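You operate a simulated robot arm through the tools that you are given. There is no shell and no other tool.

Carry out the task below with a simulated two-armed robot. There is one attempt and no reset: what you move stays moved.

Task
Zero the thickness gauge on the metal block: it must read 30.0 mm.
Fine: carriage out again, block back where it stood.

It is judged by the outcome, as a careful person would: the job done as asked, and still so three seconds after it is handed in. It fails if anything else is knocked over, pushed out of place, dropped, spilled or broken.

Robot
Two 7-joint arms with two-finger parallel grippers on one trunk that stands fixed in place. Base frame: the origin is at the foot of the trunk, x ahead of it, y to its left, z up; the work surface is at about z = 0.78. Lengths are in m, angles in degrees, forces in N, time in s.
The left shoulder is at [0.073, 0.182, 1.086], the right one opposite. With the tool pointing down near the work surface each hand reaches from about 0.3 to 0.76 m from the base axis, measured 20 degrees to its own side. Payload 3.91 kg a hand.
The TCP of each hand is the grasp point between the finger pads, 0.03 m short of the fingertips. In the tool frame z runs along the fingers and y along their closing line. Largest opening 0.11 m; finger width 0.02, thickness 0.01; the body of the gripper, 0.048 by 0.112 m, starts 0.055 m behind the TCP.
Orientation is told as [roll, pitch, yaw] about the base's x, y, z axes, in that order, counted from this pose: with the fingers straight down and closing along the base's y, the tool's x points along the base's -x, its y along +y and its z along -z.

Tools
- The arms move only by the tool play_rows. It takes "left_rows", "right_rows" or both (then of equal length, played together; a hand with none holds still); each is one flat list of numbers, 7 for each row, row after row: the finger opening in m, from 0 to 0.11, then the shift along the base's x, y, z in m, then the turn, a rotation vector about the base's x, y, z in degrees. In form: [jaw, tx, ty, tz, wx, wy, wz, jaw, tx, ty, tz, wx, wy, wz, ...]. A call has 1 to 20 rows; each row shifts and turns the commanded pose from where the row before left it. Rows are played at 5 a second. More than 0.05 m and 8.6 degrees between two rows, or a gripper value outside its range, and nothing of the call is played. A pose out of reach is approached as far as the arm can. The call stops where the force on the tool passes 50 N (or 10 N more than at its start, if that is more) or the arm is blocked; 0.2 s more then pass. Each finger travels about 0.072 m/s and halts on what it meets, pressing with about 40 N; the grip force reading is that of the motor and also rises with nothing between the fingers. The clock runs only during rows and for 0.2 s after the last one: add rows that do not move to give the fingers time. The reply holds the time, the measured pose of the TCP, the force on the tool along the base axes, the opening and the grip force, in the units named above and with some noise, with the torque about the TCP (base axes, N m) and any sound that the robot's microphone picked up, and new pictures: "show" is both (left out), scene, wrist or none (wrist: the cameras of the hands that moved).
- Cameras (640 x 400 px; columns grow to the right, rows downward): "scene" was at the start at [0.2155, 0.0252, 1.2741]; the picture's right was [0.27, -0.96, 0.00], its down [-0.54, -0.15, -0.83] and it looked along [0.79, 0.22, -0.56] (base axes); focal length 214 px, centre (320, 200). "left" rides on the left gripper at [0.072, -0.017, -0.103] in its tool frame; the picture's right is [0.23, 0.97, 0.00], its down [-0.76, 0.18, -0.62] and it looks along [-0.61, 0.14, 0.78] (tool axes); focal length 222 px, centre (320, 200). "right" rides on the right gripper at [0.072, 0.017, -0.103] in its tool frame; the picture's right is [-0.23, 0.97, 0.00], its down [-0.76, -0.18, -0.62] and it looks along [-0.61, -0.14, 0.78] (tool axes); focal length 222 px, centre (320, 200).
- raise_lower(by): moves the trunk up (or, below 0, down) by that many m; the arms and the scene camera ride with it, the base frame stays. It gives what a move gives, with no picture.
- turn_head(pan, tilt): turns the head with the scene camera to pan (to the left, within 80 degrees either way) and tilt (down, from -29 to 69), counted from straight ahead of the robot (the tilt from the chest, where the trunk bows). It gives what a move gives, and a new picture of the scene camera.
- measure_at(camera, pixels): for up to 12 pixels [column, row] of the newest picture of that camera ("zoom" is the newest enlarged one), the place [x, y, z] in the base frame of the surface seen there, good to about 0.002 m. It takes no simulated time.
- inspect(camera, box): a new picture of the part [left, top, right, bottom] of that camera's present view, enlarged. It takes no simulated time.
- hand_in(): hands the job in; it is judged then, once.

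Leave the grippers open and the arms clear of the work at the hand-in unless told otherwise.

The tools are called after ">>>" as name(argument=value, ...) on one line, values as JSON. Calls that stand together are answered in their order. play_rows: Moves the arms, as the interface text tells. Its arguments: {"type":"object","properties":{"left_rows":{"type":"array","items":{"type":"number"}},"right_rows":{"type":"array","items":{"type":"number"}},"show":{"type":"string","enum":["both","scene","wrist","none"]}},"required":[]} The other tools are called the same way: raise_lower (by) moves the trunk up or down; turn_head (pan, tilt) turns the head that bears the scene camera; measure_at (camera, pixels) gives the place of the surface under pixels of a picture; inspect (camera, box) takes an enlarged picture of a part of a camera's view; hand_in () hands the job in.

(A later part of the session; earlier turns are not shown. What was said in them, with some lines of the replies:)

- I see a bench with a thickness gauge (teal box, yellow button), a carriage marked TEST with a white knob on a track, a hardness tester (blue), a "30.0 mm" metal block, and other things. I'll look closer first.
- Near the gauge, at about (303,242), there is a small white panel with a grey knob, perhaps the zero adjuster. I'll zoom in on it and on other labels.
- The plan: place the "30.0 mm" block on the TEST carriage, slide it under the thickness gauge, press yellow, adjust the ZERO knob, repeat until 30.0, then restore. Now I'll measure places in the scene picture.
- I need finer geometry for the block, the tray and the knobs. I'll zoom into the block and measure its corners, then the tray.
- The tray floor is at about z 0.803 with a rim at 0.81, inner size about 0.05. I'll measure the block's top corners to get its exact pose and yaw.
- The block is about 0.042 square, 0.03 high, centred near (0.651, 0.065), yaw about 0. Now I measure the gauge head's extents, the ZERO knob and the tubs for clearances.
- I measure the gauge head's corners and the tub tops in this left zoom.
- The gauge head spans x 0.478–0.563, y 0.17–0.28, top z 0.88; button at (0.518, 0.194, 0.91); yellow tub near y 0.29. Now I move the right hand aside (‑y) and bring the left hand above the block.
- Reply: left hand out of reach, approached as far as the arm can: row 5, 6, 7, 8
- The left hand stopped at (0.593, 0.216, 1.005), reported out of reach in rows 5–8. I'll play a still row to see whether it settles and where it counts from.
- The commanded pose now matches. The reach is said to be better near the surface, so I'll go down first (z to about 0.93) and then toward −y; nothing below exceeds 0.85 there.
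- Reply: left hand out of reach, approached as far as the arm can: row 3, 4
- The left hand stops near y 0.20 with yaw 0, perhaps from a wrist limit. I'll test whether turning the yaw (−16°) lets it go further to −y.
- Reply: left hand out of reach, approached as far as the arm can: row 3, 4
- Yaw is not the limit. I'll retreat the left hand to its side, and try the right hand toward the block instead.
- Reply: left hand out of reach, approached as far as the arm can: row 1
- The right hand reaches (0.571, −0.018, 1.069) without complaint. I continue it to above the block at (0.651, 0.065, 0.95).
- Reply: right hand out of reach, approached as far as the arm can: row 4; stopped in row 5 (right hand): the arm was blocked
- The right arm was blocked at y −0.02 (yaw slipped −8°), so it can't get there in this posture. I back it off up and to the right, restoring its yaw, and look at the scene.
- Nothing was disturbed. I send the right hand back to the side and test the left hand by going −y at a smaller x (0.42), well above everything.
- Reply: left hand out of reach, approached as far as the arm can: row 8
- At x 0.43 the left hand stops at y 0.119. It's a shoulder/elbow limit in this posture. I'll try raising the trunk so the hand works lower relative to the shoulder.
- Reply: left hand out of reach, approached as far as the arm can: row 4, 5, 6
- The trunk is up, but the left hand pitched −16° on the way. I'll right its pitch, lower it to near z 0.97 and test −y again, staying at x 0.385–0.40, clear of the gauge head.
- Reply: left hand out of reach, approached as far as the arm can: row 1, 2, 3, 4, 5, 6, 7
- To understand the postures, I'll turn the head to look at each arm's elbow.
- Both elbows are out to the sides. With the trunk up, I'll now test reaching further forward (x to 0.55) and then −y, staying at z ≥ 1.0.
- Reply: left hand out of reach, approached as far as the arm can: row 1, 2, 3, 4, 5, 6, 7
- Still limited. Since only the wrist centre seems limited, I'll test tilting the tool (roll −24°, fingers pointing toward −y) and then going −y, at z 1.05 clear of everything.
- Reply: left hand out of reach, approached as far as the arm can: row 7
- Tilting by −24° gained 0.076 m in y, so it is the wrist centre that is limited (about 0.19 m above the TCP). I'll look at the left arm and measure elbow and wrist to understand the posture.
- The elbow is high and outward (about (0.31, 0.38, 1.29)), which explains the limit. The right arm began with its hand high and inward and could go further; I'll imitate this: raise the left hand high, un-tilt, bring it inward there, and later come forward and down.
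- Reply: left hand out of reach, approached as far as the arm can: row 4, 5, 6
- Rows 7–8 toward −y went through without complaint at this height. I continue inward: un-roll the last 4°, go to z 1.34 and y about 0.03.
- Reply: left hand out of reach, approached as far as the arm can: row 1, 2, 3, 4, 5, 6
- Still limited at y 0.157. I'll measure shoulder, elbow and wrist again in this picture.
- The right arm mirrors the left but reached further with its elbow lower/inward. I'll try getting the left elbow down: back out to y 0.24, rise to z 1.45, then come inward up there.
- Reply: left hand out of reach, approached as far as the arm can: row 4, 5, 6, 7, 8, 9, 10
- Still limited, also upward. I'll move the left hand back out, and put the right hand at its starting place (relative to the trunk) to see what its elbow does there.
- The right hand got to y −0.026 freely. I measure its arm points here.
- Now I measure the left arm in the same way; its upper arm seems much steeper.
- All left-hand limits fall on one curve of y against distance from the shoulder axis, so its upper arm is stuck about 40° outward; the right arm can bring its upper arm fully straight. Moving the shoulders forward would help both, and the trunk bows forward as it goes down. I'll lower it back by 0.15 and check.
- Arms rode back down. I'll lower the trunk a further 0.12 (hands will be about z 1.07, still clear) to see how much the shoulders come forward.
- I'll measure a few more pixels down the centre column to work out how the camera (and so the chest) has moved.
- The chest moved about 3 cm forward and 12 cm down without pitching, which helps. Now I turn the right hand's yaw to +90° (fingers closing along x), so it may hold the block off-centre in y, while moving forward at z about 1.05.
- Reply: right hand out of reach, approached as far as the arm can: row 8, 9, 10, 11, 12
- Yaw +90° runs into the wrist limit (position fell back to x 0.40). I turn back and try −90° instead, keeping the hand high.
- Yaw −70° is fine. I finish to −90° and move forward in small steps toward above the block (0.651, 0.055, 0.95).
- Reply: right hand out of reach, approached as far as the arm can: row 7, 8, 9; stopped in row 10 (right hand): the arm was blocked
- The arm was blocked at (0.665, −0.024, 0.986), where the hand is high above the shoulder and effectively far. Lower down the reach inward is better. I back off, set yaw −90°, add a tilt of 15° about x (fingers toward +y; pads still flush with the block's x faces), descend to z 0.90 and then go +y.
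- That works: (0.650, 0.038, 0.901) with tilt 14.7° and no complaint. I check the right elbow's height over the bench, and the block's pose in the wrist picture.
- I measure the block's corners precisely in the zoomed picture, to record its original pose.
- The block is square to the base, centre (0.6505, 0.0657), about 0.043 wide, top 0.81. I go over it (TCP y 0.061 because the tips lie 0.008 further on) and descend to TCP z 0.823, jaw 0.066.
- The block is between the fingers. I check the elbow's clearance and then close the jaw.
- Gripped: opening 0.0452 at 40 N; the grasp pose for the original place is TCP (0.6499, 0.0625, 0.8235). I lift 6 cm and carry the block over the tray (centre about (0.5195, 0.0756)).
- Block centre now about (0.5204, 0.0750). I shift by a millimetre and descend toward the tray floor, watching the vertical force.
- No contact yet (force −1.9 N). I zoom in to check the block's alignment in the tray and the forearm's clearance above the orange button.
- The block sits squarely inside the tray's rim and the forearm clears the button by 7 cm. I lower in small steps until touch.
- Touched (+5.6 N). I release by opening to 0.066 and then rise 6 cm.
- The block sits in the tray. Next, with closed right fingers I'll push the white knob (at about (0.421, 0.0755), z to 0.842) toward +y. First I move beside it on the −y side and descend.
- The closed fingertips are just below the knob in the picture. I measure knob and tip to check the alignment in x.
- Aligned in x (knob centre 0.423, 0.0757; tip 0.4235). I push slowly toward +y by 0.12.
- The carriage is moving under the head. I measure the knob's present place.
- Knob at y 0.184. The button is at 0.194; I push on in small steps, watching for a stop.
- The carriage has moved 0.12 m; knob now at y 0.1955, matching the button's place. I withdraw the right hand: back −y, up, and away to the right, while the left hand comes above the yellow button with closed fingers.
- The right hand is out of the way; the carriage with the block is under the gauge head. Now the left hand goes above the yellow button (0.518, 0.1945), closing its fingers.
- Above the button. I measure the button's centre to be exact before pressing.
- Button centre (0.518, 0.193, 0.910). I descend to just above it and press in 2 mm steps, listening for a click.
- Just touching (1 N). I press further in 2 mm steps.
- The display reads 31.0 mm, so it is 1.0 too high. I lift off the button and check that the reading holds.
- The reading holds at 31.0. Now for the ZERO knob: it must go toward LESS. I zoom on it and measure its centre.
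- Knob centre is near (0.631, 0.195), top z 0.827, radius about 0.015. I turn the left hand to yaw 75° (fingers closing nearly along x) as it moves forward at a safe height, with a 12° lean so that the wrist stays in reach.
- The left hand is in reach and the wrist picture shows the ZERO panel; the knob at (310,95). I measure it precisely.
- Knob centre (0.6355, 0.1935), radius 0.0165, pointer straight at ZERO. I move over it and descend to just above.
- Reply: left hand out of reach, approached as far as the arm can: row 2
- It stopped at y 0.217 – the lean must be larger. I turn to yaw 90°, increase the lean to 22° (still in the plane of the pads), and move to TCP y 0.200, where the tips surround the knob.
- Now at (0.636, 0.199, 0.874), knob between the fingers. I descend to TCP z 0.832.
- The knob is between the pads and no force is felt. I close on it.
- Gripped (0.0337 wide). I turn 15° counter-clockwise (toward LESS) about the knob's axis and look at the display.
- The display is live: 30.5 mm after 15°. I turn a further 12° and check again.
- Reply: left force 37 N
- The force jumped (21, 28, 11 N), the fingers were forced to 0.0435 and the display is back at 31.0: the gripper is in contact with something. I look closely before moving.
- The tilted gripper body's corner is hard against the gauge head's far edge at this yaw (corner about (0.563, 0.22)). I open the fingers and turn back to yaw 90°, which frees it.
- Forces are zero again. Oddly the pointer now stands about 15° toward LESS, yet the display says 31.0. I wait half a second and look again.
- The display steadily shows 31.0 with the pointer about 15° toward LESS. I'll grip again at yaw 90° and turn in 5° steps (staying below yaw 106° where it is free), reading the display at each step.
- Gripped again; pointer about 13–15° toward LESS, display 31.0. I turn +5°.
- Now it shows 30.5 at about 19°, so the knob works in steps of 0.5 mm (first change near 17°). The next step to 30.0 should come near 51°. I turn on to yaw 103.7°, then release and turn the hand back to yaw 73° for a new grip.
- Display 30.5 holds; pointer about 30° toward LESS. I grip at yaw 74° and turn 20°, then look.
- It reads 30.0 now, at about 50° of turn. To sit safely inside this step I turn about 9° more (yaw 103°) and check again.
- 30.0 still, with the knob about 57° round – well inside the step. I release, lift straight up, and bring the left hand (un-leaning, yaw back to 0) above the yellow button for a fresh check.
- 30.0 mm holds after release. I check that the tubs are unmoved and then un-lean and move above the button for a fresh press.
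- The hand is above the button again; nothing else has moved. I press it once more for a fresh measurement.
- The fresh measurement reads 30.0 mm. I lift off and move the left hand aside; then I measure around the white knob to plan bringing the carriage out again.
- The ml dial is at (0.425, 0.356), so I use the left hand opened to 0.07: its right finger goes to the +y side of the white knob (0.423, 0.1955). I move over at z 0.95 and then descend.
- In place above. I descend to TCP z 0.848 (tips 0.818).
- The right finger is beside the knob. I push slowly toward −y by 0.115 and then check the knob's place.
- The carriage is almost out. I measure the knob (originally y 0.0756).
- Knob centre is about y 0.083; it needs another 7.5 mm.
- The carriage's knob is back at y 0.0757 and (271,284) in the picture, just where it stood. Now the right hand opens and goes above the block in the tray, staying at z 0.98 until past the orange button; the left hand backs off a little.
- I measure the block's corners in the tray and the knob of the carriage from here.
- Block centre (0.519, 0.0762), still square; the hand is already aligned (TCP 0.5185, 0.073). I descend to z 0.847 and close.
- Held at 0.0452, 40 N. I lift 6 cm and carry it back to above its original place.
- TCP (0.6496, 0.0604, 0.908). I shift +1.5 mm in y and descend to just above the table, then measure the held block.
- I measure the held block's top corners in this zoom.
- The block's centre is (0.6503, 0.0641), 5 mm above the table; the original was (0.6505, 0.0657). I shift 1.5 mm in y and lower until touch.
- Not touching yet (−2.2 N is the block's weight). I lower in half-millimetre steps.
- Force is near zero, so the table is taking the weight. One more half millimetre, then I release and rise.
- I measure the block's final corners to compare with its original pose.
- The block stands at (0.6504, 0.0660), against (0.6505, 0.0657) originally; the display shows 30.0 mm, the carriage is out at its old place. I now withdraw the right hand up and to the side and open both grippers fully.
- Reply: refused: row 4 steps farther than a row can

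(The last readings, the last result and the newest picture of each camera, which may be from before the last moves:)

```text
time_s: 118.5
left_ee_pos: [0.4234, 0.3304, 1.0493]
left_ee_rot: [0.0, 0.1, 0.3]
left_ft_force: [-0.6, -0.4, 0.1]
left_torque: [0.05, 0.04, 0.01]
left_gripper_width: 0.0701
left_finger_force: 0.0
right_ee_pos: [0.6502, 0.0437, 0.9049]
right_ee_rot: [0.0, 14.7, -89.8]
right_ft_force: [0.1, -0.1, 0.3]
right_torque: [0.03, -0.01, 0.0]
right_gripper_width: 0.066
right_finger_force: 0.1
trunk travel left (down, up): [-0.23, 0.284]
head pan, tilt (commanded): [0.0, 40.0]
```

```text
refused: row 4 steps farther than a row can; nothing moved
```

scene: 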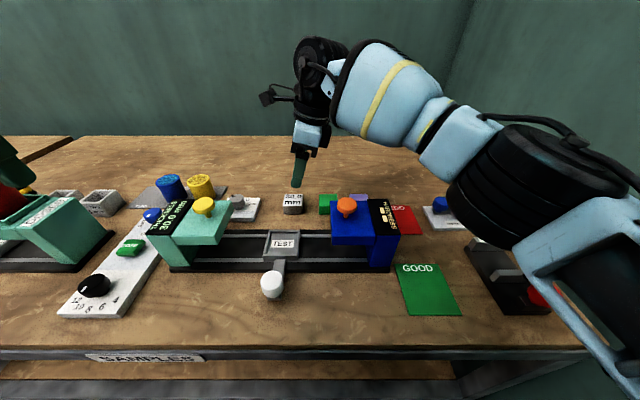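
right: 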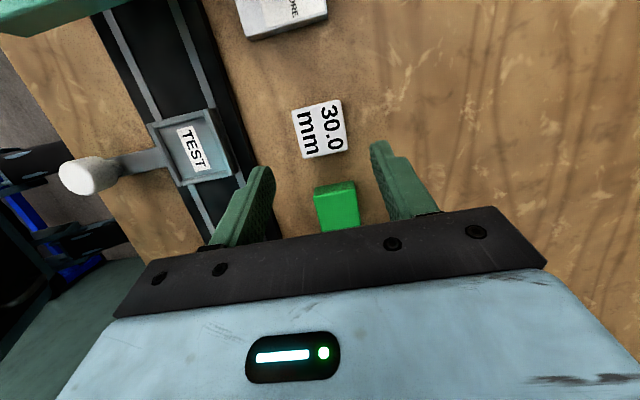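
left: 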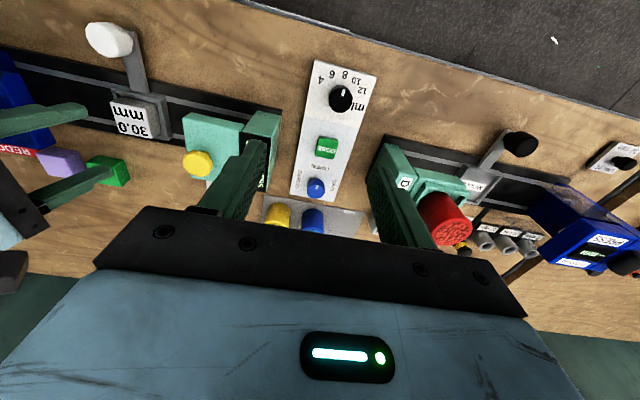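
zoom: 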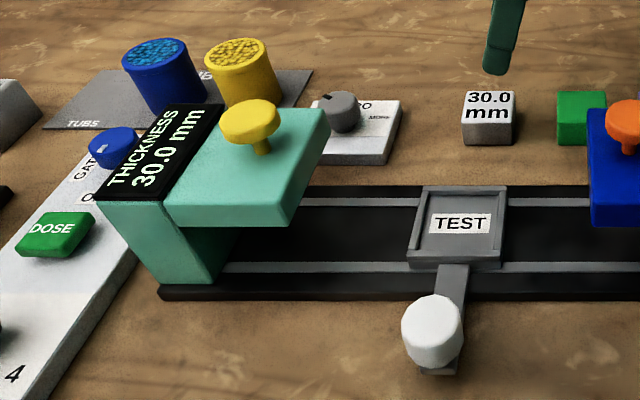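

Row 4 was slightly too long (0.051 m); I shorten the steps.

>>> play_rows(right_rows=[0.066, 0, 0, 0.04, 0, 0, 0, 0.066, 0, -0.01, 0.04, 0, 0, 0, 0.08, -0.03, -0.025, 0.02, 0, 0, 0, 0.1, -0.035, -0.03, 0.01, 0, 0, 0, 0.11, -0.035, -0.03, 0.01, 0, 0, 0, 0.11, -0.035, -0.03, 0.01, 0, 0, 0, 0.11, -0.03, -0.03, 0.01, 0, 0, 0, 0.11, 0, -0.03, 0, 0, 0, 0, 0.11, 0, 0, 0, 0, 0, 0], left_rows=[0.07, 0, 0.01, 0.02, 0, 0, 0, 0.08, 0, 0.01, 0.02, 0, 0, 0, 0.09, 0, 0, 0.01, 0, 0, 0, 0.1, 0, 0, 0, 0, 0, 0, 0.11, 0, 0, 0, 0, 0, 0, 0.11, 0, 0, 0, 0, 0, 0, 0.11, 0, 0, 0, 0, 0, 0, 0.11, 0, 0, 0, 0, 0, 0, 0.11, 0, 0, 0, 0, 0, 0], show="scene")

```text
time_s: 120.5
left_ee_pos: [0.423, 0.3493, 1.099]
left_ee_rot: [-0.1, -0.1, 0.1]
left_ft_force: [0.4, 0.3, 0.3]
left_torque: [0.03, 0.01, 0.01]
left_gripper_width: 0.1101
left_finger_force: 0.1
right_ee_pos: [0.4855, -0.1402, 1.047]
right_ee_rot: [0.0, 14.8, -89.9]
right_ft_force: [-0.6, -0.5, -1.0]
right_torque: [-0.02, 0.0, -0.03]
right_gripper_width: 0.11
right_finger_force: 0.0
trunk travel left (down, up): [-0.23, 0.284]
head pan, tilt (commanded): [0.0, 40.0]
```

scene: 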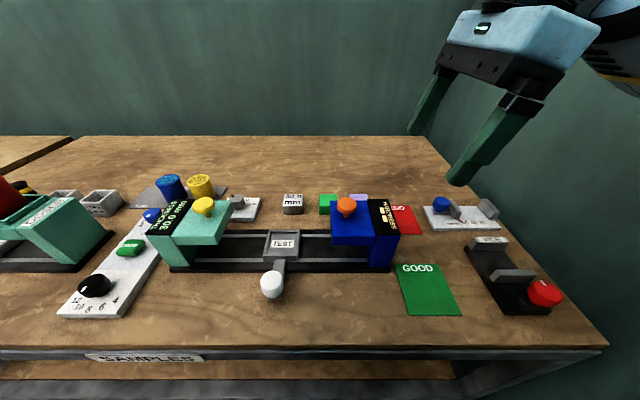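

Both hands are clear and open. I raise the trunk back to its starting height and take the opening view again to compare the whole bench.

>>> raise_lower(by=0.12)

>>> turn_head(pan=15.7, tilt=34.4)

>>> inspect(camera="scene", box=[230, 220, 450, 358])

>>> inspect(camera="scene", box=[180, 200, 310, 320])

```text
time_s: 122.0
left_ee_pos: [0.4228, 0.3491, 1.2199]
left_ee_rot: [0.0, 0.0, 0.2]
left_ft_force: [-0.6, 0.2, 0.6]
left_torque: [-0.03, 0.02, 0.0]
left_gripper_width: 0.1099
left_finger_force: 0.1
right_ee_pos: [0.4858, -0.1416, 1.1647]
right_ee_rot: [-0.1, 14.7, -89.9]
right_ft_force: [0.0, 0.3, 0.4]
right_torque: [-0.04, -0.02, -0.04]
right_gripper_width: 0.1098
right_finger_force: 0.0
trunk travel left (down, up): [-0.35, 0.164]
head pan, tilt (commanded): [0.0, 40.0]
```

```text
time_s: 122.8
left_ee_pos: [0.4228, 0.3487, 1.2187]
left_ee_rot: [0.0, 0.1, 0.0]
left_ft_force: [-1.0, -0.7, 0.2]
left_torque: [-0.01, 0.0, -0.01]
left_gripper_width: 0.11
left_finger_force: 0.1
right_ee_pos: [0.4857, -0.1426, 1.165]
right_ee_rot: [0.1, 14.6, -89.9]
right_ft_force: [0.1, 0.2, 0.2]
right_torque: [0.01, 0.0, 0.0]
right_gripper_width: 0.1098
right_finger_force: 0.0
trunk travel left (down, up): [-0.35, 0.164]
head pan, tilt (commanded): [15.7, 34.4]
```

scene: 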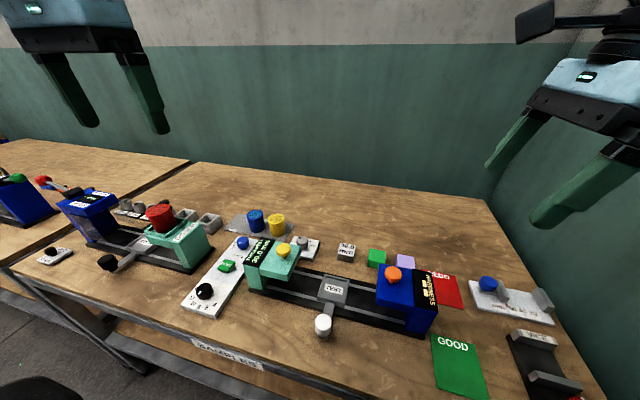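

```text
2.90 times, centred on (340, 289) of scene
```

zoom: 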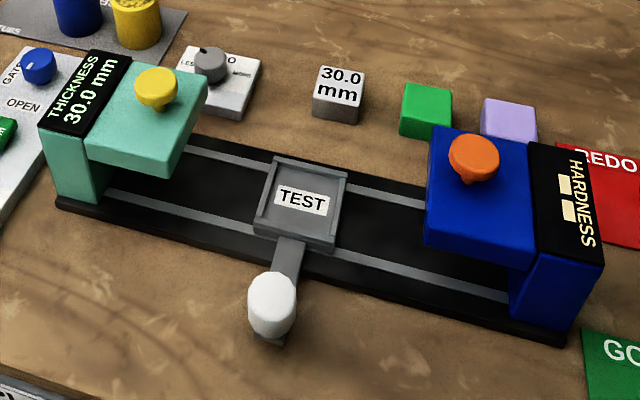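

```text
3.33 times, centred on (245, 260) of scene
```

zoom: 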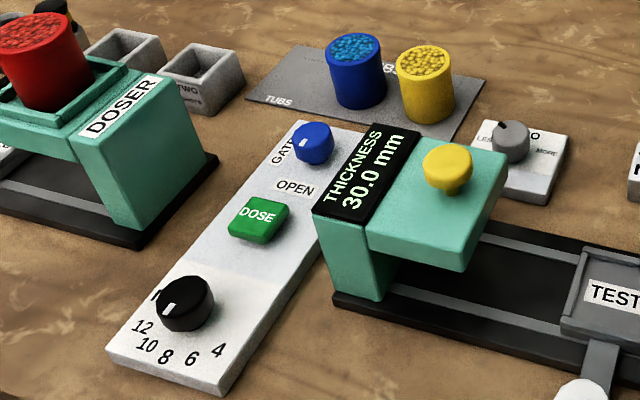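

The view matches the starting one in every detail: block at the same pixels, carriage at the same place, tubs, dials and neighbours unmoved; the gauge reads 30.0 mm and the ZERO pointer stands toward LESS. Both grippers are open and clear, so I hand the job in.

>>> hand_in()

```text
The job is handed in.
```

The thickness gauge now reads 30.0 mm on the metal block. It read 31.0 mm at first, so I turned the ZERO knob about 57° toward LESS. A fresh press of the yellow button confirmed 30.0 mm.

- **Carriage:** it is out again, with its knob within about 1 mm of where it stood.
- **Block:** it is back in its place, within about half a millimetre by measurement.
- **Contact while turning the knob:** the left gripper met an obstruction once, probably the gauge's housing, with a force of about 37 N. I backed off straight away. In the final view the gauge, tubs, dials and neighbouring items look unmoved.
- **Robot:** both grippers are open and clear of the work, and the trunk is back at its starting height.
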